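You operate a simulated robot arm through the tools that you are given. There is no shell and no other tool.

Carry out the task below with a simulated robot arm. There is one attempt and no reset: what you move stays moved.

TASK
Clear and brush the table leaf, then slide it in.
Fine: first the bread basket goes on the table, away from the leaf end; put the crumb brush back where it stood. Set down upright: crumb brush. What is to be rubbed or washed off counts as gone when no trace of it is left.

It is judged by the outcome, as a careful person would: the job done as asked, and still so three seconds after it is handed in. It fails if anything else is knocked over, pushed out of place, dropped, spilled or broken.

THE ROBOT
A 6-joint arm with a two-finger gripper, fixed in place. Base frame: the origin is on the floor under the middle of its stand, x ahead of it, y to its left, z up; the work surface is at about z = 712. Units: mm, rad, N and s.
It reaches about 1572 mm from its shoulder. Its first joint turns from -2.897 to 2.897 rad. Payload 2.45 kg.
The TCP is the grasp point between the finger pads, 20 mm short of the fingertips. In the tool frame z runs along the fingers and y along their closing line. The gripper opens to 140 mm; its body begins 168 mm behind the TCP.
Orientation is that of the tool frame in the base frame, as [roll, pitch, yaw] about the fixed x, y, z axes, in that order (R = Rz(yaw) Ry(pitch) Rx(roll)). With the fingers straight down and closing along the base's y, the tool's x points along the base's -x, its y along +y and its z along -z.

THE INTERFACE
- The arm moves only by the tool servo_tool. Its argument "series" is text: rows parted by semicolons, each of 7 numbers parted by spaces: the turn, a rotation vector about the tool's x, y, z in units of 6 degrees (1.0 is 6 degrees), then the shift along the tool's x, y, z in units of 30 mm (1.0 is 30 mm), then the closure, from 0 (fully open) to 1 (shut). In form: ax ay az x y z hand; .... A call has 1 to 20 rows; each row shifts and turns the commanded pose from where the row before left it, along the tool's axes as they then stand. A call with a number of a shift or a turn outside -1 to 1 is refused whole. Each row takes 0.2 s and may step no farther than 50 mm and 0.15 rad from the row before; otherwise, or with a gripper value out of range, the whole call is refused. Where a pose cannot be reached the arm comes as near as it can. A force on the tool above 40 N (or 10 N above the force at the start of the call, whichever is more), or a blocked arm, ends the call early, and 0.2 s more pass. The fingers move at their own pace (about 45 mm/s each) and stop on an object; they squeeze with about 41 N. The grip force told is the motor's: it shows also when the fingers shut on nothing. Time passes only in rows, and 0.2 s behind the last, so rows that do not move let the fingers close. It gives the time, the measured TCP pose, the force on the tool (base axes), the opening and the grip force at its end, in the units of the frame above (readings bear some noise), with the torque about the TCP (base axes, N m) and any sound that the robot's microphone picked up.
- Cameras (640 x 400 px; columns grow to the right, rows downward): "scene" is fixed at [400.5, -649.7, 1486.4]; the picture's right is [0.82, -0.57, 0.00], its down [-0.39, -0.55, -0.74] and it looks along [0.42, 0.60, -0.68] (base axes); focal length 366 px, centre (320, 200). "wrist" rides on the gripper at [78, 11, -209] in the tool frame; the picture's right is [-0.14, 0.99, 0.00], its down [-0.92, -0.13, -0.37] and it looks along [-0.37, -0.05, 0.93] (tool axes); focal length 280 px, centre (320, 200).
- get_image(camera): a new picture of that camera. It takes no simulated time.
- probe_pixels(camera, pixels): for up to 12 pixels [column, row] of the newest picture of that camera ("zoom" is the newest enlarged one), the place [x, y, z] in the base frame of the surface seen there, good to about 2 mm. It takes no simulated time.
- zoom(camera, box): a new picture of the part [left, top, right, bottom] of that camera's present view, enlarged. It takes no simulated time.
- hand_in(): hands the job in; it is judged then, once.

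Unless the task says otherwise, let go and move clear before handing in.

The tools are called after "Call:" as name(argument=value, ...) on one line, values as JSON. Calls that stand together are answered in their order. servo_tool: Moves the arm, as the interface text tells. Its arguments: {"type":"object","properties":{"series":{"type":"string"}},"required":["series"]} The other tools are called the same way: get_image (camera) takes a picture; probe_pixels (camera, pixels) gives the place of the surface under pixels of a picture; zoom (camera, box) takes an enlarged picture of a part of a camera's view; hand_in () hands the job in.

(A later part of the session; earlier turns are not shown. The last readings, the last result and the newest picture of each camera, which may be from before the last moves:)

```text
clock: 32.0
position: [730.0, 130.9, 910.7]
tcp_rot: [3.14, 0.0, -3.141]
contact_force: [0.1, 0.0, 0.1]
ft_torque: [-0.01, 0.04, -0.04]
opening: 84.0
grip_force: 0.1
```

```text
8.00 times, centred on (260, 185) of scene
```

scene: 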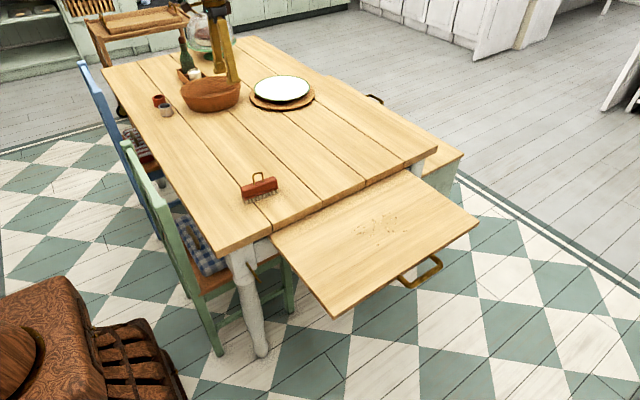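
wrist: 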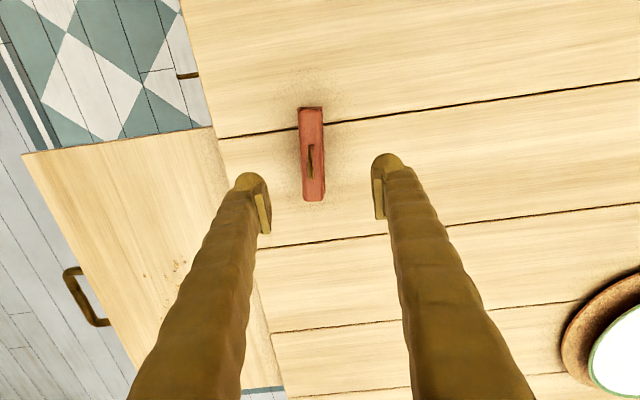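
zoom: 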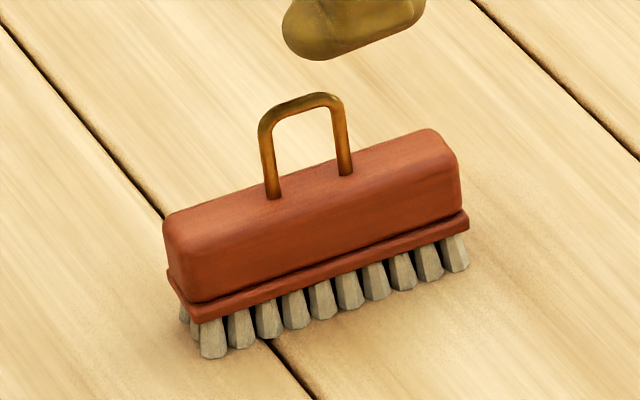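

The edges give a brush centre of (723,125), a yaw of about -6.5°, a body width of about 23 mm and the body at z 775–800. I'm aligning the tool with it and lowering so the tips stop at about z 777.

Call:
servo_tool(series="0 0 0 0.227 -0.207 0 0.4; 0 0 0.55 0 0 0 0.4; 0 0 0.53 0 0 0 0.4; 0 0 0 0 0 0.7 0.45; 0 0 0 0 0 0.8 0.5; 0 0 0 0 0 0.8 0.5; 0 0 0 0 0 0.8 0.5; 0 0 0 0 0 0.5 0.5; 0 0 0 0 0 0 0.5")

Call:
get_image(camera="wrist")

Call:
zoom(camera="scene", box=[215, 150, 315, 220])

```text
clock: 34.0
position: [722.5, 126.1, 801.9]
tcp_rot: [3.141, 0.001, 3.028]
contact_force: [-0.3, 0.5, -0.5]
ft_torque: [0.02, 0.0, 0.0]
opening: 69.8
grip_force: 0.1
```

```text
taken
```

wrist: 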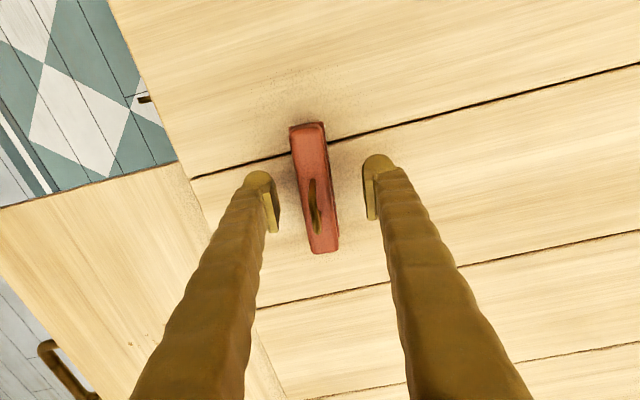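

```text
5.71 times, centred on (265, 185) of scene
```

zoom: 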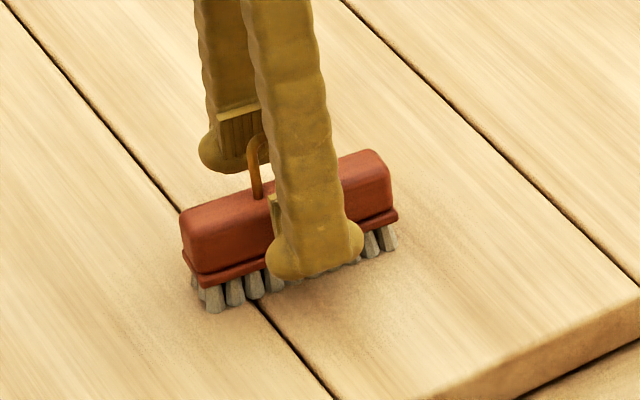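

The fingers straddle the brush body, aligned with it (brush axis in the wrist view matches the tool's 8° skew). I'm lowering 4 mm more and closing.

Call:
servo_tool(series="0 0 0 0 -0.04 0.13 0.55; 0 0 0 0 0 0 0.65; 0 0 0 0 0 0 0.75; 0 0 0 0 0 0 0.85; 0 0 0 0 0 0 0.9; 0 0 0 0 0 0 1; 0 0 0 0 0 0 1; 0 0 0 0 0 0 1")

Call:
zoom(camera="wrist", box=[220, 80, 420, 260])

Call:
zoom(camera="scene", box=[215, 150, 315, 220])

```text
clock: 35.8
position: [725.2, 125.4, 797.1]
tcp_rot: [3.14, 0.001, 3.029]
contact_force: [-0.4, -0.4, -0.2]
ft_torque: [0.01, 0.0, 0.0]
opening: 24.7
grip_force: 40.9
```

```text
2.22 times, centred on (320, 170) of wrist
```

zoom: 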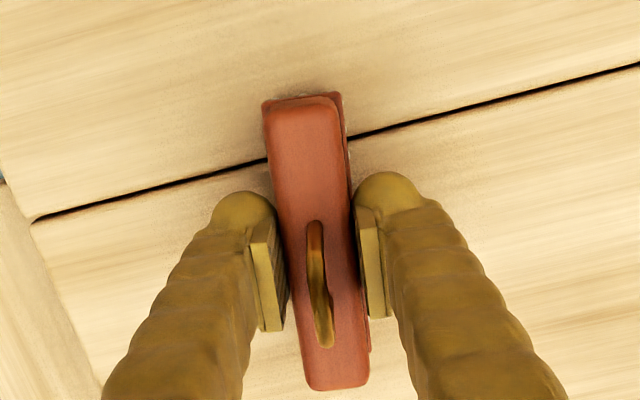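

```text
5.71 times, centred on (265, 185) of scene
```

zoom: 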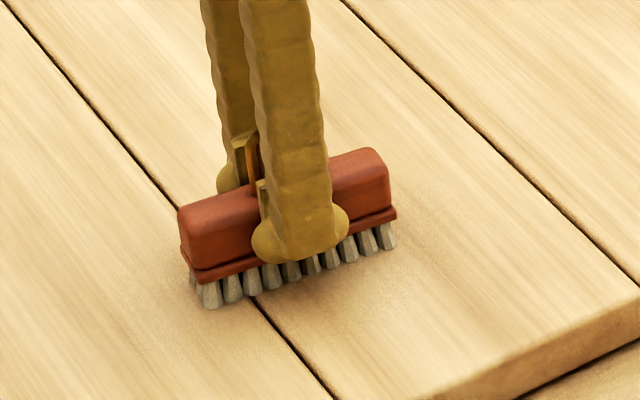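

The grip on the brush is firm (24.7 mm, 41 N) at TCP (724.5,125.4,797), yaw 3.029, which is my return pose. I'm lifting 90 mm and turning it about 83.5°, so its long side lies along y and the strokes run along x, across the leaf's sliding direction.

Call:
servo_tool(series="0 0 0 0 0 -0.4 1; 0 0 0 0 0 -0.8 1; 0 0 0 0 0 -0.9 1; 0 0 0 0 0 -0.9 1; 0 0 0.5 0 0 0 1; 0 0 0.95 0 0 0 1; 0 0 1 0 0 0 1; 0 0 1 0 0 0 1; 0 0 1 0 0 0 1; 0 0 1 0 0 0 1; 0 0 1 0 0 0 1; 0 0 1 0 0 0 1; 0 0 1 0 0 0 1; 0 0 1 0 0 0 1; 0 0 1 0 0 0 1; 0 0 1 0 0 0 1; 0 0 1 0 0 0 1; 0 0 1 0 0 0 1; 0 0 0.47 0 0 0 1; 0 0 0 0 0 0 1")

Call:
get_image(camera="scene")

Call:
get_image(camera="wrist")

```text
clock: 40.0
position: [722.0, 124.4, 889.9]
tcp_rot: [3.141, -0.001, 1.569]
contact_force: [-0.6, 0.2, -0.6]
ft_torque: [0.0, -0.02, 0.03]
opening: 24.5
grip_force: 41.1
```

```text
taken
```

scene: 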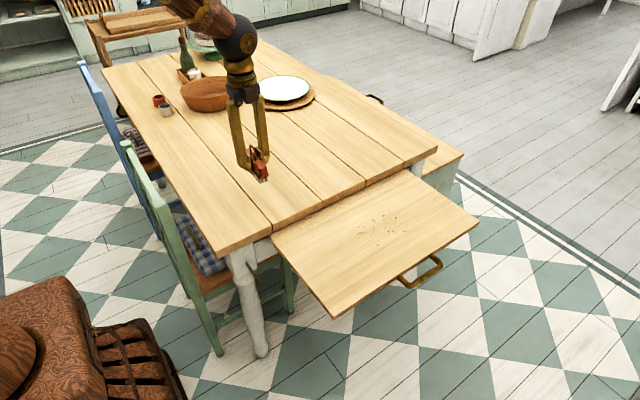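

```text
taken
```

wrist: 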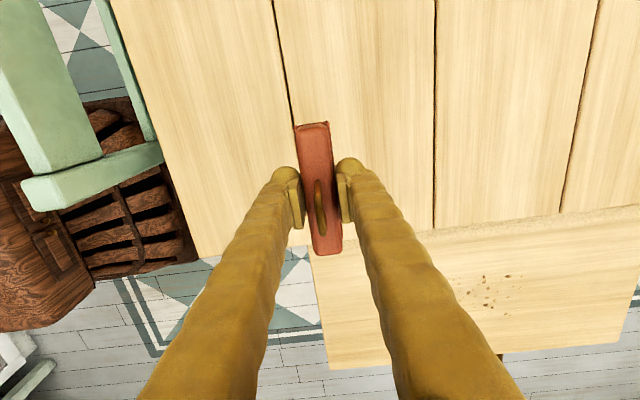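

The brush is aligned along y and held securely. The crumb patch shows at wrist (460–520, 270–310), and I'll zoom there to bound it before stroking.

Call:
zoom(camera="wrist", box=[410, 215, 640, 360])

Call:
zoom(camera="scene", box=[330, 190, 430, 260])

```text
2.76 times, centred on (525, 288) of wrist
```

zoom: 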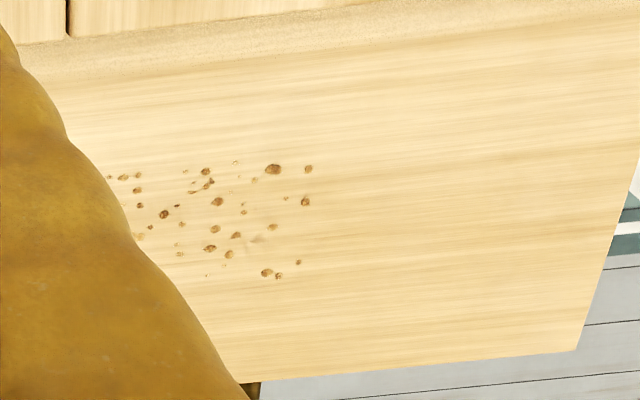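

```text
5.71 times, centred on (380, 225) of scene
```

zoom: 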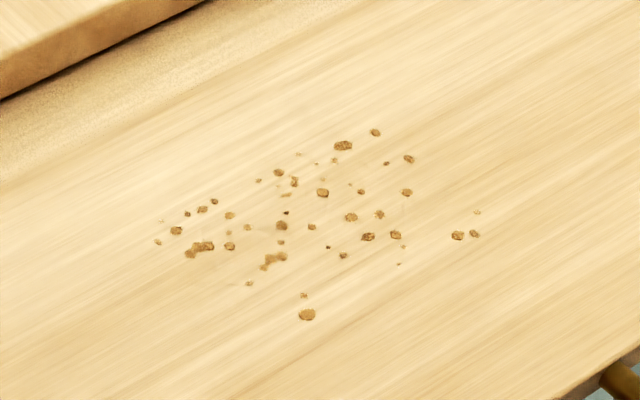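

Call:
probe_pixels(camera="zoom", pixels=[[157, 241], [161, 221], [248, 284], [307, 315], [304, 295], [399, 264], [475, 234], [478, 211], [408, 158], [375, 132], [298, 154], [200, 247]])

```text
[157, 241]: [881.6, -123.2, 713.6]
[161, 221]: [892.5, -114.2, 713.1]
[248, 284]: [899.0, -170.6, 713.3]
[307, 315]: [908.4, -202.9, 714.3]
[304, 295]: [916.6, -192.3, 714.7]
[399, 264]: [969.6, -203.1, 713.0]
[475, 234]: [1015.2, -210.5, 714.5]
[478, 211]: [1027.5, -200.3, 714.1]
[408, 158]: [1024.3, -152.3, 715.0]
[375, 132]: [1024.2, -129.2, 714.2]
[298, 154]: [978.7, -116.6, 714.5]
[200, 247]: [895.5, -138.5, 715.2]
```

The crumbs span x 880–1030 and y -112 to -215 on the leaf top at z≈713. I'm moving the brush to the left of the patch at (845,-135) and lowering close to the surface.

Call:
servo_tool(series="0 0 0 -0.5 0.25 0 1; 0 0 0 -0.96 0.456 0 1; 0 0 0 -0.96 0.456 0 1; 0 0 0 -0.96 0.456 0 1; 0 0 0 -0.96 0.456 0 1; 0 0 0 -0.96 0.456 0 1; 0 0 0 -0.96 0.456 0 1; 0 0 0 -0.96 0.456 0 1; 0 0 0 -0.96 0.456 0 1; 0 0 0 -0.45 0.2 0 1; 0 0 0 0 0 0.7 1; 0 0 0 0 0 0.9 1; 0 0 0 0 0 0.9 1; 0 0 0 0 0 0.8 1; 0 0 0 0 0 0.5 1; 0 0 0 0 0 0 1")

Call:
get_image(camera="scene")

Call:
get_image(camera="wrist")

```text
clock: 43.4
position: [845.3, -133.7, 774.4]
tcp_rot: [3.141, -0.003, 1.57]
contact_force: [-1.0, 0.4, -1.4]
ft_torque: [-0.04, -0.02, 0.0]
opening: 24.7
grip_force: 41.4
```

```text
taken
```

scene: 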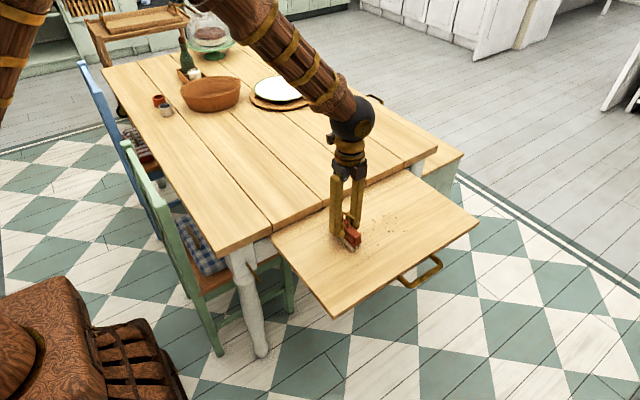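

```text
taken
```

wrist: 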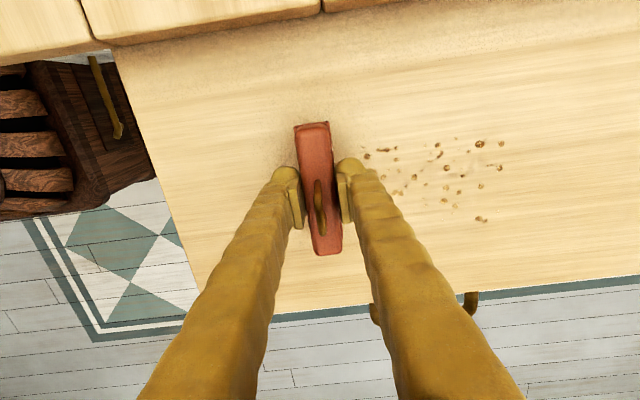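

The brush hangs just left of the crumbs, its bristles about 15 mm above the leaf. I'm lowering gently to feel for contact.

Call:
servo_tool(series="0 0 0 0 0 0.2 1; 0 0 0 0 0 0.15 1; 0 0 0 0 0 0.07 1; 0 0 0 0 0 0.05 1; 0 0 0 0 0 0.03 1; 0 0 0 0 0 0 1")

Call:
zoom(camera="scene", box=[310, 190, 430, 270])

```text
clock: 44.8
position: [845.4, -133.4, 760.8]
tcp_rot: [3.14, -0.003, 1.57]
contact_force: [-3.7, 3.2, 15.9]
ft_torque: [-0.42, 0.07, -0.14]
opening: 24.5
grip_force: 41.0
```

```text
5.00 times, centred on (370, 230) of scene
```

zoom: 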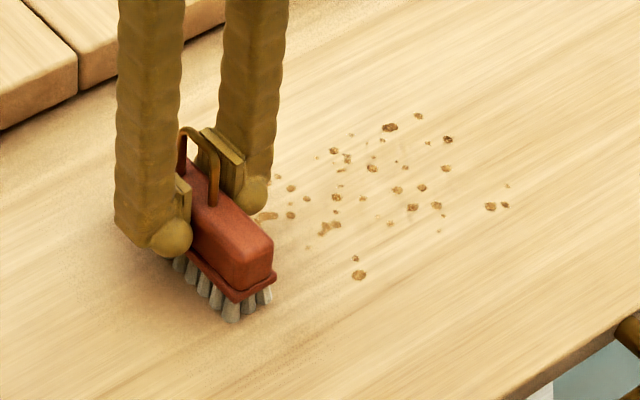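

Contact is made at z≈760.8 with about 16 N down. I'll ease off about 1 mm and make the first stroke in +x across the patch.

Call:
servo_tool(series="0 0 0 0 0 -0.03 1; 0 0 0 0 0.4 0 1; 0 0 0 0 0.65 0 1; 0 0 0 0 0.65 0 1; 0 0 0 0 0.65 0 1; 0 0 0 0 0.65 0 1; 0 0 0 0 0.65 0 1; 0 0 0 0 0.65 0 1; 0 0 0 0 0.65 0 1; 0 0 0 0 0.65 0 1; 0 0 0 0 0.65 0 1; 0 0 0 0 0.65 0 1; 0 0 0 0 0.4 0 1; 0 0 0 0 0 0 1")

Call:
get_image(camera="scene")

Call:
get_image(camera="wrist")

```text
clock: 47.8
position: [1064.3, -134.5, 761.7]
tcp_rot: [-3.141, -0.001, 1.572]
contact_force: [0.4, 0.3, -1.0]
ft_torque: [0.0, -0.01, 0.01]
opening: 24.7
grip_force: 41.1
```

```text
taken
```

scene: 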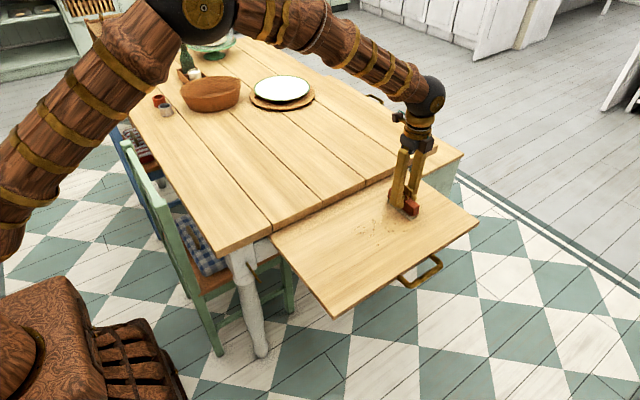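

```text
taken
```

wrist: 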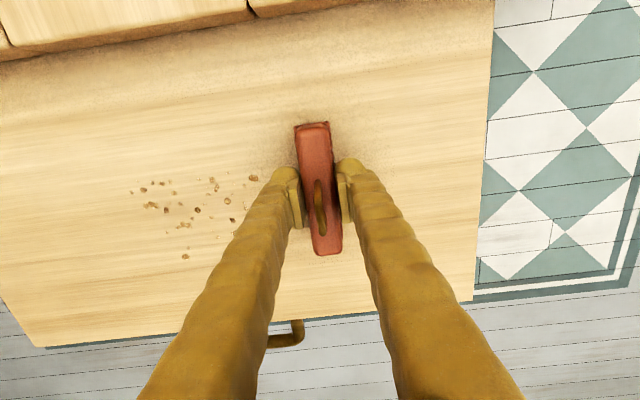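

The reading at the end (-1 N) shows contact was lost when I eased off. I'll zoom in to see whether any crumbs went.

Call:
zoom(camera="wrist", box=[100, 140, 300, 280])

Call:
zoom(camera="scene", box=[330, 190, 430, 260])

```text
2.86 times, centred on (200, 210) of wrist
```

zoom: 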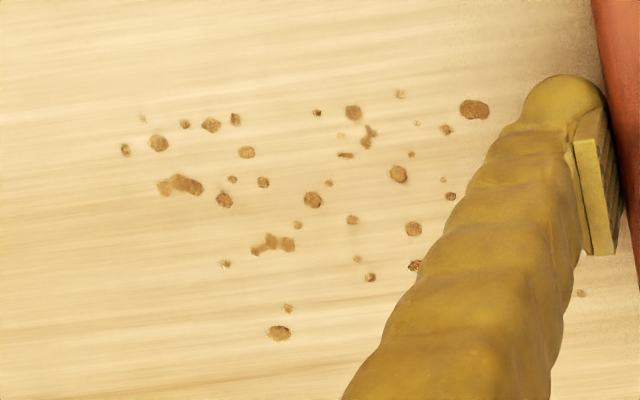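

```text
5.71 times, centred on (380, 225) of scene
```

zoom: 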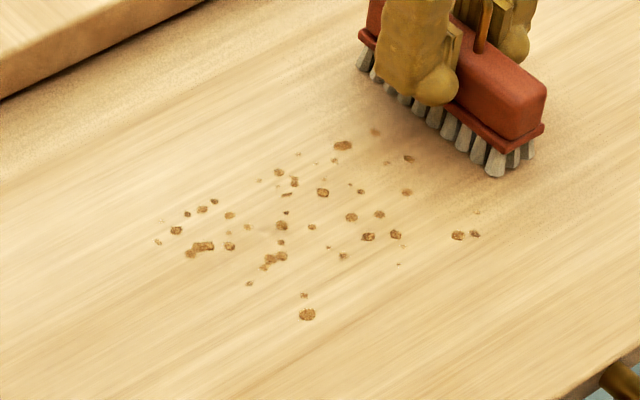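

The crumbs are surface marks, still there since the bristles hardly touched. I'm pressing about 0.8 mm lower here and stroking back in -x.

Call:
servo_tool(series="0 0 0 0 0 0.02 1; 0 0 0 0 0 0.01 1; 0 0 0 0 0 0 1")

```text
clock: 48.6
position: [1064.7, -134.9, 760.3]
tcp_rot: [3.14, -0.002, 1.571]
contact_force: [-1.1, 1.2, 6.8]
ft_torque: [0.01, 0.0, -0.01]
opening: 24.5
grip_force: 40.8
```

Contact is now at 6.8 N, so I'm stroking back in -x over the patch.

Call:
servo_tool(series="0 0 0 0 -0.3 0.005 1; 0 0 0 0 -0.55 0 1; 0 0 0 0 -0.55 0 1; 0 0 0 0 -0.55 0 1; 0 0 0 0 -0.55 0 1; 0 0 0 0 -0.55 0 1; 0 0 0 0 -0.55 0 1; 0 0 0 0 -0.55 0 1; 0 0 0 0 -0.55 0 1; 0 0 0 0 -0.55 0 1; 0 0 0 0 -0.55 0 1; 0 0 0 0 -0.55 0 1; 0 0 0 0 -0.55 0 1; 0 0 0 0 -0.3 0 1; 0 0 0 0 0 0 1")

Call:
get_image(camera="wrist")

Call:
zoom(camera="scene", box=[310, 190, 430, 270])

```text
clock: 51.5
position: [854.1, -133.4, 760.7]
tcp_rot: [3.139, -0.002, 1.57]
contact_force: [-2.3, 1.4, 7.7]
ft_torque: [0.07, 0.26, -0.02]
opening: 24.6
grip_force: 40.8
stopped in row 14: the force on the tool passed its limit at 42 N (the readings are from after the stop); the commanded pose is now the measured one
```

```text
taken
```

wrist: 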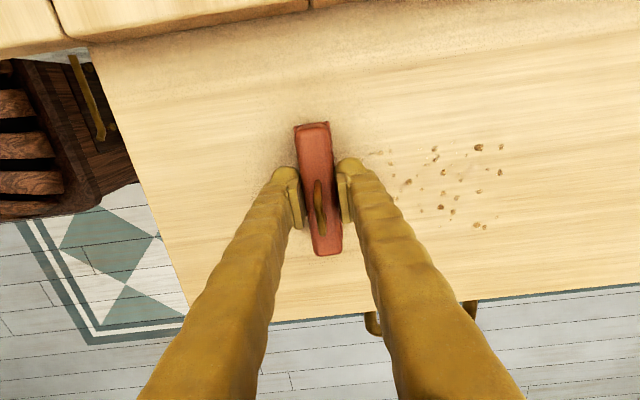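

```text
5.00 times, centred on (370, 230) of scene
```

zoom: 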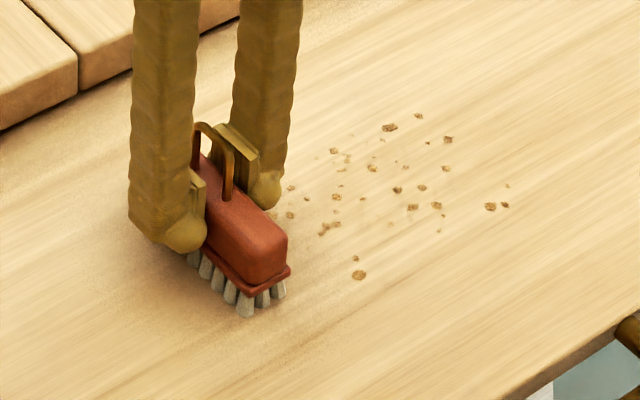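

The marks are fading under contact, but a force peak of 42 N stopped the stroke near x≈854, so the leaf is slightly higher on this side. I'll stroke back in +x with a small downward slope to keep contact around 8–10 N.

Call:
servo_tool(series="0 0 0 0 0.3 0 1; 0 0 0 0 0.5 0.003 1; 0 0 0 0 0.5 0.003 1; 0 0 0 0 0.5 0.003 1; 0 0 0 0 0.5 0.003 1; 0 0 0 0 0.5 0.003 1; 0 0 0 0 0.5 0.003 1; 0 0 0 0 0 0 1")

```text
clock: 53.3
position: [952.5, -134.0, 759.5]
tcp_rot: [3.138, -0.003, 1.57]
contact_force: [-13.0, -0.1, 34.6]
ft_torque: [0.04, 0.22, 0.01]
opening: 24.8
grip_force: 41.3
```

The force climbed to 35 N at mid-leaf, too much. I'm easing up about 0.5 mm and reading again.

Call:
servo_tool(series="0 0 0 0 0 -0.015 1; 0 0 0 0 0 0 1")

```text
clock: 53.9
position: [952.8, -133.7, 759.5]
tcp_rot: [3.14, -0.001, 1.572]
contact_force: [3.3, 2.4, 23.0]
ft_torque: [0.07, -0.21, 0.0]
opening: 24.6
grip_force: 41.0
```

It now reads 23 N. I'm easing up another 0.4 mm and finishing the stroke to x≈1060.

Call:
servo_tool(series="0 0 0 0 0.3 -0.013 1; 0 0 0 0 0.5 0 1; 0 0 0 0 0.5 0 1; 0 0 0 0 0.5 0.002 1; 0 0 0 0 0.5 0.002 1; 0 0 0 0 0.5 0.002 1; 0 0 0 0 0.5 0.002 1; 0 0 0 0 0.3 0 1; 0 0 0 0 0 0 1")

Call:
zoom(camera="scene", box=[330, 190, 430, 260])

Call:
get_image(camera="scene")

```text
clock: 55.9
position: [1060.5, -134.3, 760.9]
tcp_rot: [3.141, -0.003, 1.571]
contact_force: [-0.6, -1.2, 1.1]
ft_torque: [-0.02, -0.06, 0.03]
opening: 24.4
grip_force: 41.1
```

```text
5.71 times, centred on (380, 225) of scene
```

zoom: 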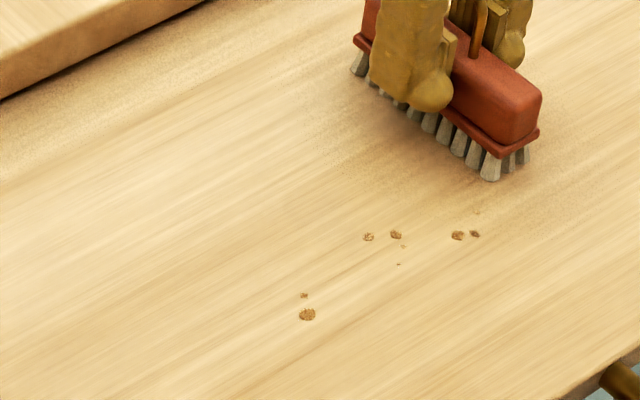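

```text
taken
```

scene: 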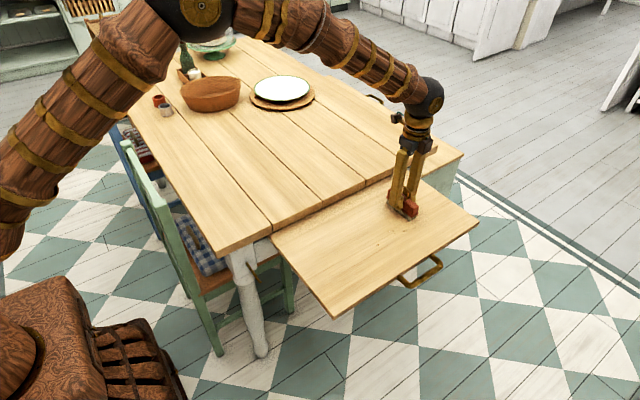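

The first swath is clean; only a few crumbs remain at y below about -185 (zoom (307,315), (395,234), (458,235)). I'm lifting slightly, shifting 62 mm toward the handle and setting the bristles down again.

Call:
servo_tool(series="0 0 0 0 0 -0.3 1; 0 0 0 -0.7 0 0 1; 0 0 0 -0.7 0 0 1; 0 0 0 -0.65 0 0 1; 0 0 0 0 0 0.2 1; 0 0 0 0 0 0.09 1; 0 0 0 0 0 0.015 1; 0 0 0 0 0 0 1")

```text
clock: 57.7
position: [1060.4, -196.5, 760.5]
tcp_rot: [3.141, -0.002, 1.571]
contact_force: [0.1, 0.0, -0.6]
ft_torque: [-0.01, -0.01, 0.02]
opening: 24.3
grip_force: 40.9
```

Call:
servo_tool(series="0 0 0 0 0 0.02 1; 0 0 0 0 0 0.01 1; 0 0 0 0 0 0 1")

```text
clock: 58.5
position: [1060.8, -195.9, 759.2]
tcp_rot: [3.14, 0.0, 1.57]
contact_force: [-0.3, 1.5, 3.2]
ft_torque: [0.03, 0.01, 0.01]
opening: 24.4
grip_force: 41.1
```

Light contact (3 N) at z≈759.2. I'm adding about 0.3 mm and stroking in -x with a gentle rise toward mid-leaf.

Call:
servo_tool(series="0 0 0 0 -0.2 0.01 1; 0 0 0 0 -0.5 -0.002 1; 0 0 0 0 -0.5 -0.003 1; 0 0 0 0 -0.5 -0.003 1; 0 0 0 0 -0.5 -0.003 1; 0 0 0 0 -0.5 -0.003 1; 0 0 0 0 -0.5 -0.003 1; 0 0 0 0 0 0 1")

```text
clock: 60.3
position: [964.3, -195.5, 759.1]
tcp_rot: [3.141, -0.003, 1.571]
contact_force: [-0.4, 1.0, 0.1]
ft_torque: [-0.09, 0.03, -0.02]
opening: 24.4
grip_force: 40.9
```

Contact faded to about 0 at x=964. I'm pressing 0.6 mm lower and continuing to x≈860.

Call:
servo_tool(series="0 0 0 0 0 0.018 1; 0 0 0 0 -0.4 0 1; 0 0 0 0 -0.5 0 1; 0 0 0 0 -0.5 0 1; 0 0 0 0 -0.5 0 1; 0 0 0 0 0 0 1")

Call:
zoom(camera="scene", box=[330, 190, 430, 260])

```text
clock: 61.7
position: [908.3, -196.2, 760.1]
tcp_rot: [3.138, -0.001, 1.571]
contact_force: [9.0, -1.2, 28.6]
ft_torque: [0.0, -0.13, -0.03]
opening: 24.5
grip_force: 41.0
```

```text
5.71 times, centred on (380, 225) of scene
```

zoom: 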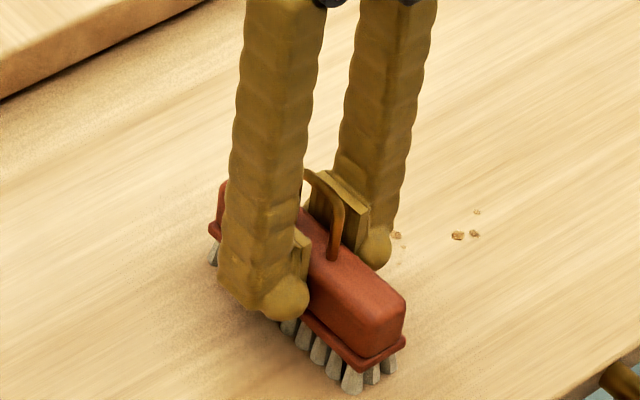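

28 N here on the higher left side, so I'm easing 0.45 mm and finishing to x≈865, then checking.

Call:
servo_tool(series="0 0 0 0 -0.1 -0.015 1; 0 0 0 0 -0.4 -0.004 1; 0 0 0 0 -0.5 -0.004 1; 0 0 0 0 -0.4 -0.004 1; 0 0 0 0 0 0 1")

Call:
zoom(camera="scene", box=[330, 190, 430, 260])

```text
clock: 62.9
position: [865.0, -194.4, 759.2]
tcp_rot: [3.139, -0.002, 1.57]
contact_force: [7.0, 1.2, 13.7]
ft_torque: [-0.05, -0.07, 0.03]
opening: 24.6
grip_force: 40.7
```

```text
5.71 times, centred on (380, 225) of scene
```

zoom: 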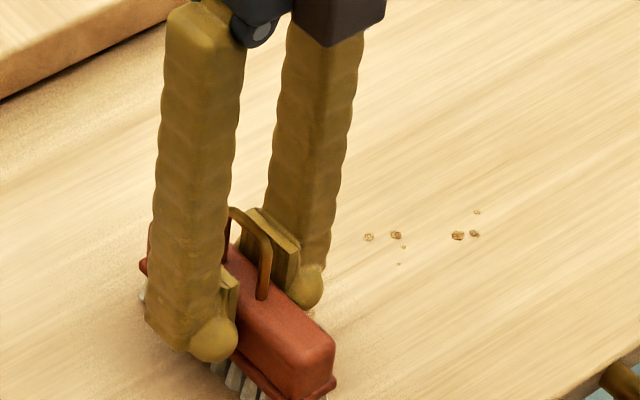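

13.7 N here, and only crumbs at zoom (369–480, 210–265) remain. I'm stroking back in +x, following the leaf's slight fall.

Call:
servo_tool(series="0 0 0 0 0.4 0.0037 1; 0 0 0 0 0.5 0.0037 1; 0 0 0 0 0.5 0.0037 1; 0 0 0 0 0.5 0.003 1; 0 0 0 0 0.5 0.003 1; 0 0 0 0 0.5 0.003 1; 0 0 0 0 0.4 0.003 1; 0 0 0 0 0 0 1")

```text
clock: 64.4
position: [951.7, -195.5, 760.0]
tcp_rot: [3.138, -0.003, 1.572]
contact_force: [0.1, -0.2, 8.2]
ft_torque: [0.03, -0.15, 0.02]
opening: 24.6
grip_force: 40.7
stopped in row 7: the force on the tool passed its limit at 44 N (the readings are from after the stop); the commanded pose is now the measured one
```

It stopped on a 44 N peak and now rests at 8 N at x=952. I'm continuing in +x, level, in smaller steps.

Call:
servo_tool(series="0 0 0 0 0.25 0 1; 0 0 0 0 0.4 0 1; 0 0 0 0 0.4 0 1; 0 0 0 0 0.4 0 1; 0 0 0 0 0 0 1")

Call:
zoom(camera="scene", box=[330, 190, 430, 260])

```text
clock: 65.6
position: [994.6, -195.9, 759.0]
tcp_rot: [3.14, -0.001, 1.57]
contact_force: [-4.7, -0.7, 12.9]
ft_torque: [-0.01, 0.04, -0.02]
opening: 24.7
grip_force: 41.2
```

```text
5.71 times, centred on (380, 225) of scene
```

zoom: 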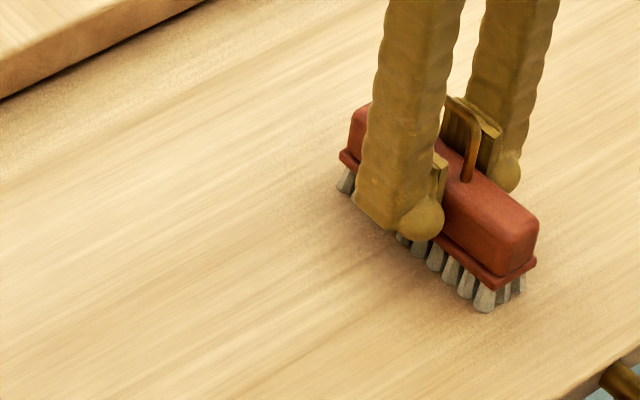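

12.9 N and clean behind the brush. I'm continuing to x≈1065.

Call:
servo_tool(series="0 0 0 0 0.4 0.001 1; 0 0 0 0 0.4 0.002 1; 0 0 0 0 0.4 0.002 1; 0 0 0 0 0.4 0.002 1; 0 0 0 0 0.4 0.002 1; 0 0 0 0 0.3 0 1; 0 0 0 0 0 0 1")

Call:
zoom(camera="scene", box=[330, 190, 430, 260])

Call:
get_image(camera="wrist")

```text
clock: 67.2
position: [1063.8, -196.4, 758.9]
tcp_rot: [3.141, -0.002, 1.571]
contact_force: [-4.9, 1.5, 13.4]
ft_torque: [0.04, 0.02, -0.02]
opening: 24.9
grip_force: 41.7
```

```text
5.71 times, centred on (380, 225) of scene
```

zoom: 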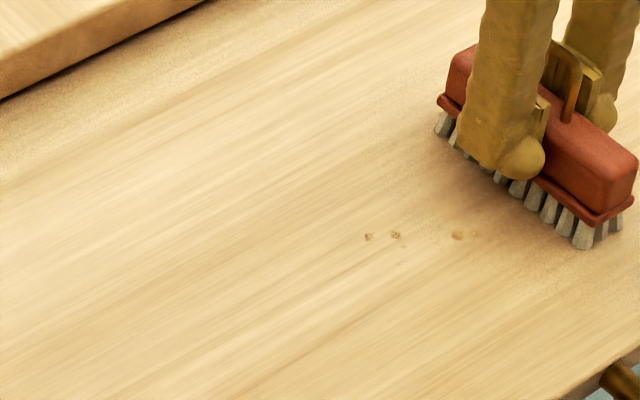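

```text
taken
```

wrist: 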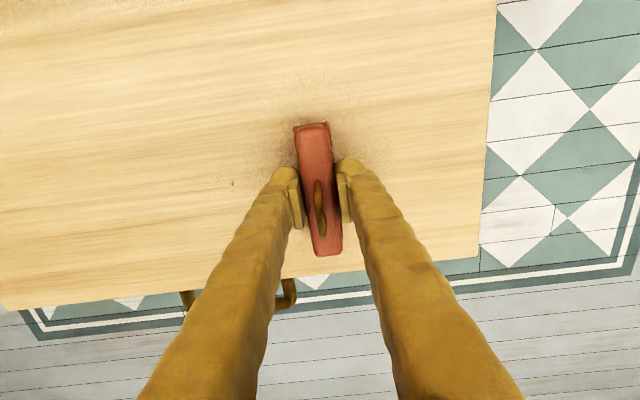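

Only faint traces remain at zoom (368,237), (395,235) and (457,236). I'm making another pass back in -x at the same pressure.

Call:
servo_tool(series="0 0 0 0 -0.3 -0.001 1; 0 0 0 0 -0.4 -0.001 1; 0 0 0 0 -0.4 -0.001 1; 0 0 0 0 -0.4 -0.001 1; 0 0 0 0 -0.4 -0.001 1; 0 0 0 0 -0.4 -0.001 1; 0 0 0 0 0 0 1")

```text
clock: 68.8
position: [994.4, -196.8, 758.3]
tcp_rot: [3.14, -0.001, 1.573]
contact_force: [7.2, 0.8, 22.1]
ft_torque: [-0.04, -0.09, -0.02]
opening: 24.6
grip_force: 41.2
```

Call:
servo_tool(series="0 0 0 0 -0.3 -0.01 1; 0 0 0 0 -0.4 -0.003 1; 0 0 0 0 -0.4 -0.003 1; 0 0 0 0 -0.4 -0.003 1; 0 0 0 0 -0.4 -0.003 1; 0 0 0 0 -0.4 -0.003 1; 0 0 0 0 0 0 1")

Call:
zoom(camera="scene", box=[330, 190, 430, 260])

Call:
get_image(camera="wrist")

```text
clock: 70.4
position: [926.8, -194.3, 759.7]
tcp_rot: [3.14, -0.001, 1.572]
contact_force: [-0.1, 0.3, -1.6]
ft_torque: [0.01, 0.02, 0.02]
opening: 24.7
grip_force: 40.9
```

```text
5.71 times, centred on (380, 225) of scene
```

zoom: 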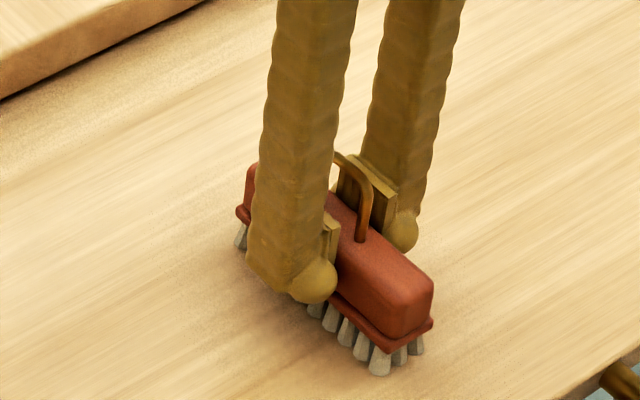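

```text
taken
```

wrist: 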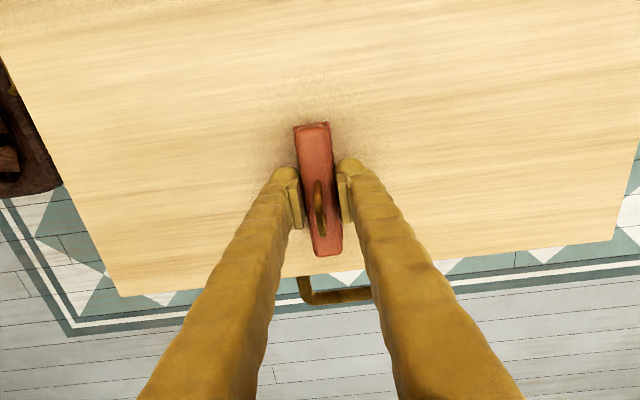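

The leaf looks clean around the brush. I'm lifting off and raising for a clear look at the whole leaf.

Call:
servo_tool(series="0 0 0 0 0 -0.4 1; 0 0 0 0 0 -0.8 1; 0 0 0 0 0 -1 1; 0 0 0 0 0 -1 1; 0 0 0 0.3 0 -1 1; 0 0 0 0.9 0 -0.6 1; 0 0 0 1 -0.5 0 1; 0 0 0 1 -0.5 0 1; 0 0 0 1 -0.5 0 1; 0 0 0 0.6 -0.3 0 1; 0 0 0 0 0 0 1")

Call:
get_image(camera="wrist")

Call:
zoom(camera="scene", box=[270, 165, 480, 320])

```text
clock: 72.8
position: [871.0, -52.0, 902.5]
tcp_rot: [3.14, -0.001, 1.57]
contact_force: [-0.3, 0.8, -1.4]
ft_torque: [0.01, -0.01, -0.02]
opening: 24.9
grip_force: 40.9
```

```text
taken
```

wrist: 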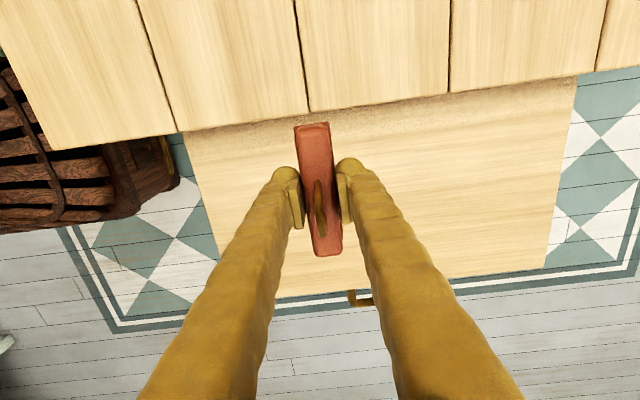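

```text
2.58 times, centred on (375, 242) of scene
```

zoom: 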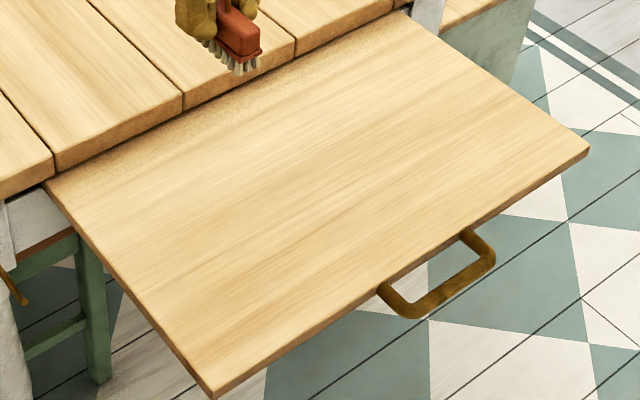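

I'll zoom in tightly on the formerly crumbed area to confirm that no trace is left.

Call:
zoom(camera="scene", box=[340, 200, 400, 250])

Call:
zoom(camera="scene", box=[370, 195, 430, 245])

Call:
zoom(camera="wrist", box=[350, 90, 580, 280])

```text
8.00 times, centred on (370, 225) of scene
```

zoom: 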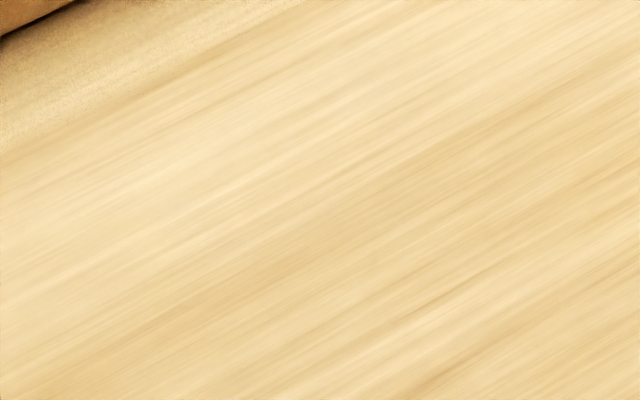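

```text
8.00 times, centred on (400, 220) of scene
```

zoom: 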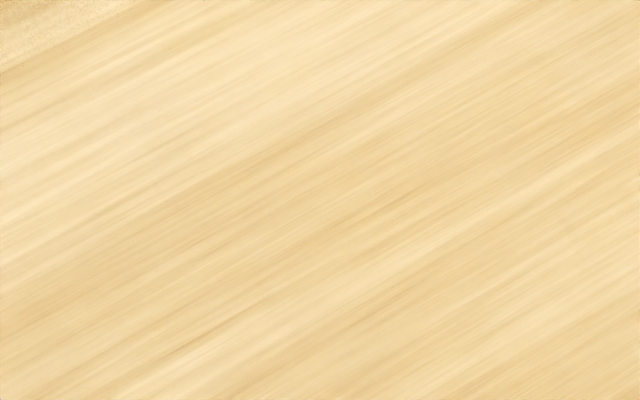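

```text
2.11 times, centred on (465, 185) of wrist
```

zoom: 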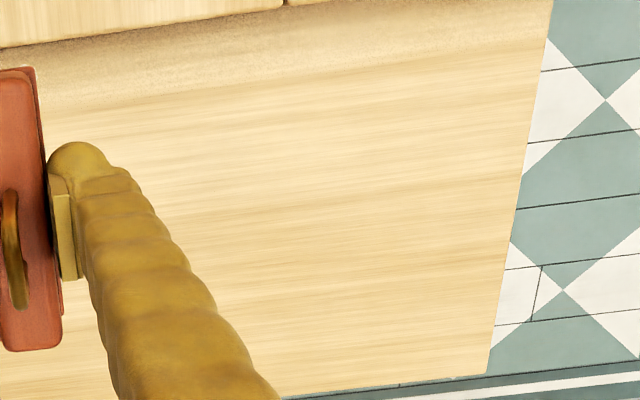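

No trace remains in any close-up; the grainy band by the table edge is just shading. I'm carrying the brush back over its spot, keeping it high.

Call:
servo_tool(series="0 0 0 0.5 -0.4 0 1; 0 0 0 0.9 -0.75 0 1; 0 0 0 0.9 -0.75 0 1; 0 0 0 0.9 -0.75 0 1; 0 0 0 0.9 -0.75 0 1; 0 0 0 0.9 -0.75 0 1; 0 0 0 0.91 -0.73 0 1; 0 0 0 0 0 0 1")

Call:
servo_tool(series="0 0 -0.5 0 0 0 1; 0 0 -0.95 0 0 0 1; 0 0 -1 0 0 0 1; 0 0 -1 0 0 0 1; 0 0 -1 0 0 0 1; 0 0 -1 0 0 0 1; 0 0 -1 0 0 0 1; 0 0 -1 0 0 0 1; 0 0 -1 0 0 0 1; 0 0 -1 0 0 0 1; 0 0 -1 0 0 0 1; 0 0 -1 0 0 0 1; 0 0 -1 0 0 0 1; 0 0 -1 0 0 0 1; 0 0 -0.48 0 0 0 1; 0 0 0 0 0 0 1")

Call:
get_image(camera="wrist")

Call:
get_image(camera="scene")

```text
clock: 74.6
position: [723.8, 125.5, 902.5]
tcp_rot: [3.139, -0.001, 1.57]
contact_force: [-0.5, -1.0, -1.2]
ft_torque: [-0.03, 0.01, 0.02]
opening: 24.4
grip_force: 41.5
```

```text
clock: 78.0
position: [725.9, 125.9, 903.6]
tcp_rot: [3.14, 0.002, 3.031]
contact_force: [-0.5, 0.3, -1.6]
ft_torque: [-0.05, 0.0, 0.0]
opening: 24.8
grip_force: 40.6
```

```text
taken
```

wrist: 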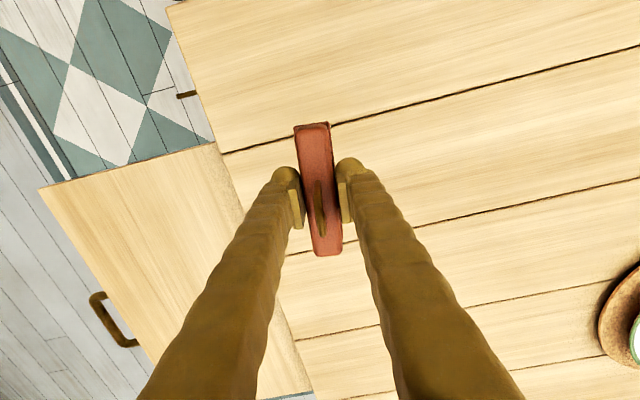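

```text
taken
```

scene: 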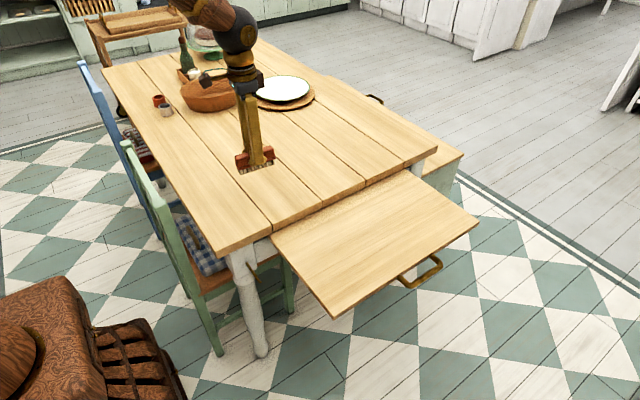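

The brush sits in the grip exactly as it did when picked up (wrist (310,123)–(325,255)), over its spot at yaw 3.03. I'm lowering most of the way.

Call:
servo_tool(series="0 0 0 0.02 -0.01 0.5 1; 0 0 0 0 0 0.8 1; 0 0 0 0 0 0.8 1; 0 0 0 0 0 0.6 1; 0 0 0 0 0 0.4 1; 0 0 0 0 0 0.2 1; 0 0 0 0 0 0.1 1; 0 0 0 0 0 0 1")

Call:
zoom(camera="scene", box=[215, 150, 315, 220])

```text
clock: 79.8
position: [724.2, 124.4, 800.8]
tcp_rot: [3.139, 0.003, 3.03]
contact_force: [0.8, 0.1, -1.2]
ft_torque: [-0.02, 0.0, -0.02]
opening: 24.6
grip_force: 40.9
```

```text
5.71 times, centred on (265, 185) of scene
```

zoom: 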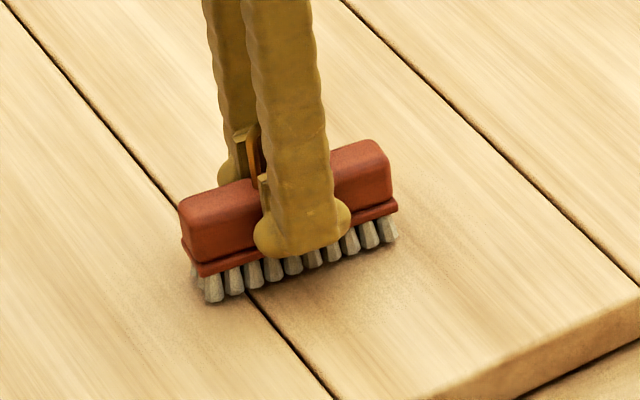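

The brush hangs about 3–4 mm above its old place. I'm taking the last few millimetres in small steps.

Call:
servo_tool(series="0 0 0 0 0 0.04 1; 0 0 0 0 0 0.04 1; 0 0 0 0 0 0.02 1; 0 0 0 0 0 0 1")

```text
clock: 80.8
position: [723.7, 125.7, 798.1]
tcp_rot: [3.141, 0.002, 3.03]
contact_force: [0.2, -0.8, -0.7]
ft_torque: [-0.01, 0.0, -0.03]
opening: 24.7
grip_force: 41.1
```

Call:
servo_tool(series="0 0 0 0 0 0.02 1; 0 0 0 0 0 0.015 1; 0 0 0 0 0 0 1")

```text
clock: 81.6
position: [724.7, 127.0, 795.9]
tcp_rot: [3.14, 0.002, 3.03]
contact_force: [0.6, 0.1, -2.2]
ft_torque: [0.0, 0.02, 0.01]
opening: 24.9
grip_force: 40.5
```

Still no contact at z≈796, so I continue in half-millimetre steps.

Call:
servo_tool(series="0 0 0 0 0 0.015 1; 0 0 0 0 0 0.015 1; 0 0 0 0 0 0 1")

Call:
zoom(camera="scene", box=[215, 150, 315, 220])

```text
clock: 82.4
position: [724.0, 126.0, 796.2]
tcp_rot: [3.14, 0.001, 3.03]
contact_force: [0.8, -0.9, 10.4]
ft_torque: [0.03, 0.54, 0.02]
opening: 24.8
grip_force: 40.4
```

```text
5.71 times, centred on (265, 185) of scene
```

zoom: 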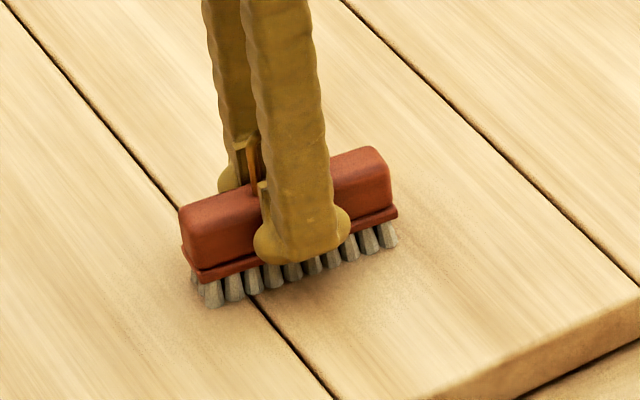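

Contact at 10 N: the bristles are down and the view matches the original placement. I'm opening gently.

Call:
servo_tool(series="0 0 0 0 0 -0.008 1; 0 0 0 0 0 0 0.82; 0 0 0 0 0 0 0.75; 0 0 0 0 0 0 0.65; 0 0 0 0 0 0 0.55; 0 0 0 0 0 0 0.45; 0 0 0 0 0 0 0.4; 0 0 0 0 0 0 0.4")

Call:
zoom(camera="scene", box=[215, 150, 315, 220])

```text
clock: 84.2
position: [724.5, 124.0, 796.9]
tcp_rot: [3.139, 0.001, 3.03]
contact_force: [0.6, 0.2, 0.1]
ft_torque: [-0.03, 0.02, -0.01]
opening: 84.2
grip_force: 0.0
```

```text
5.71 times, centred on (265, 185) of scene
```

zoom: 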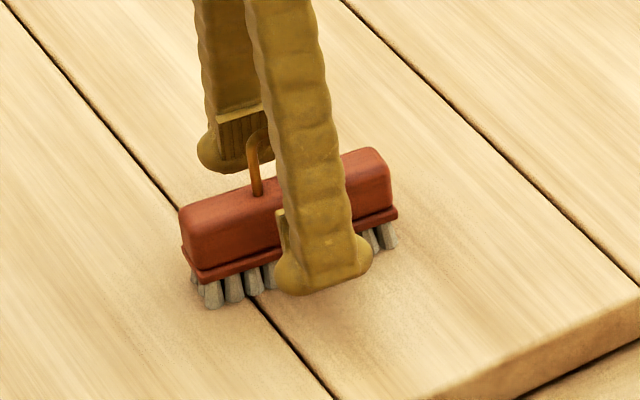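

The fingers are clear on both sides and the brush stands. I'm backing straight up and checking its pose against the original.

Call:
servo_tool(series="0 0 0 0 0 -0.5 0.4; 0 0 0 0 0 -0.9 0.4; 0 0 0 0 0 -1 0.4; 0 0 0 0 0 -1 0.4; 0 0 -0.55 0 0 -0.4 0.4; 0 0 -0.53 0 0 0 0.4; 0 0 0 0 0 0 0.4")

Call:
get_image(camera="wrist")

Call:
zoom(camera="scene", box=[215, 150, 315, 220])

Call:
zoom(camera="wrist", box=[260, 80, 370, 220])

```text
clock: 85.8
position: [723.3, 125.4, 910.7]
tcp_rot: [3.14, 0.001, -3.139]
contact_force: [-0.4, 0.6, -0.3]
ft_torque: [0.0, 0.02, 0.02]
opening: 83.8
grip_force: 0.1
```

```text
taken
```

wrist: 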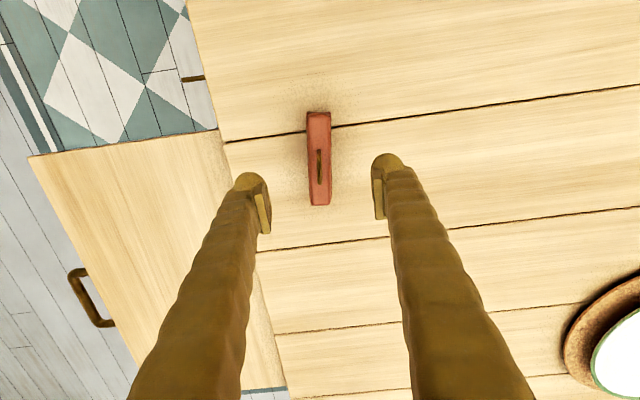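

```text
5.71 times, centred on (265, 185) of scene
```

zoom: 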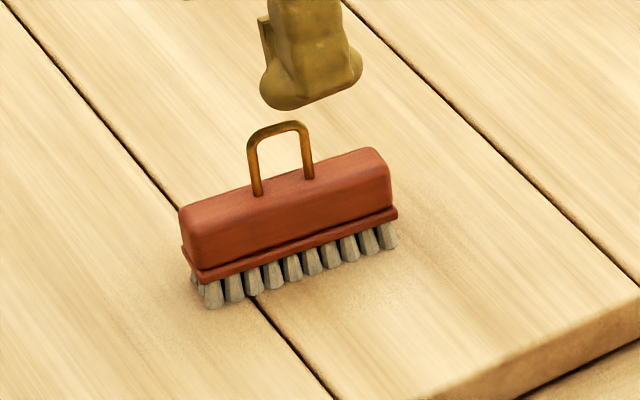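

```text
2.86 times, centred on (315, 150) of wrist
```

zoom: 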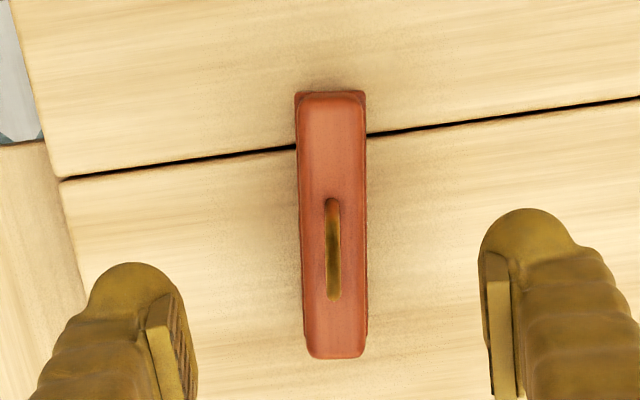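

The brush stands upright within about 1 mm of its original place (scene zoom handle (280,122) against (280,125) before). Next I'm moving with closed fingers to the front of the leaf handle, near (945,-410), still high.

Call:
servo_tool(series="0 0 0 -0.2 -0.5 0 0.5; 0 0 0 -0.41 -0.98 0 0.6; 0 0 0 -0.41 -0.98 0 0.7; 0 0 0 -0.41 -0.98 0 0.8; 0 0 0 -0.41 -0.98 0 0.9; 0 0 0 -0.41 -0.98 0 1; 0 0 0 -0.41 -0.98 0 1; 0 0 0 -0.41 -0.98 0 1; 0 0 0 -0.41 -0.98 0 1; 0 0 0 -0.41 -0.98 0 1; 0 0 0 -0.41 -0.98 0 1; 0 0 0 -0.41 -0.98 0 1; 0 0 0 -0.41 -0.98 0 1; 0 0 0 -0.41 -0.98 0 1; 0 0 0 -0.41 -0.98 0 1; 0 0 0 -0.41 -0.98 0 1; 0 0 0 -0.41 -0.98 0 1; 0 0 0 -0.41 -0.98 0 1; 0 0 0 -0.41 -0.98 0 1; 0 0 0 0 0 0 1")

Call:
get_image(camera="wrist")

Call:
get_image(camera="scene")

```text
clock: 90.0
position: [952.9, -417.4, 910.3]
tcp_rot: [3.139, 0.003, -3.141]
contact_force: [-0.6, 0.3, 1.0]
ft_torque: [-0.02, -0.04, -0.01]
opening: 0.1
grip_force: 28.9
```

```text
taken
```

wrist: 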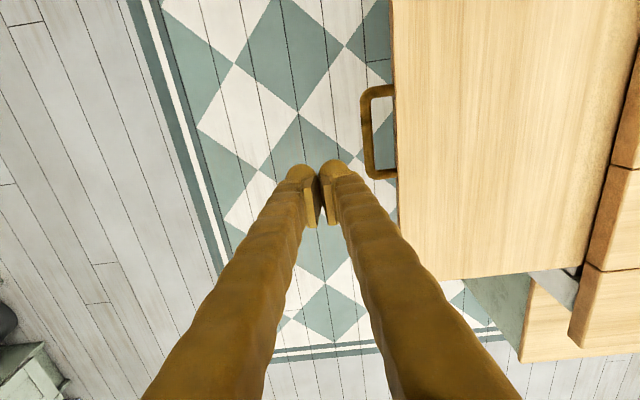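

```text
taken
```

scene: 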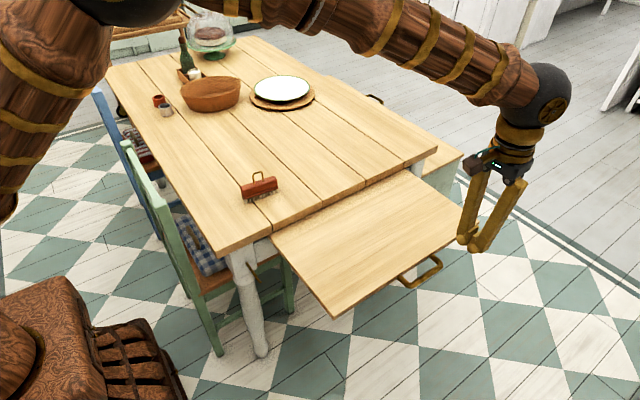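

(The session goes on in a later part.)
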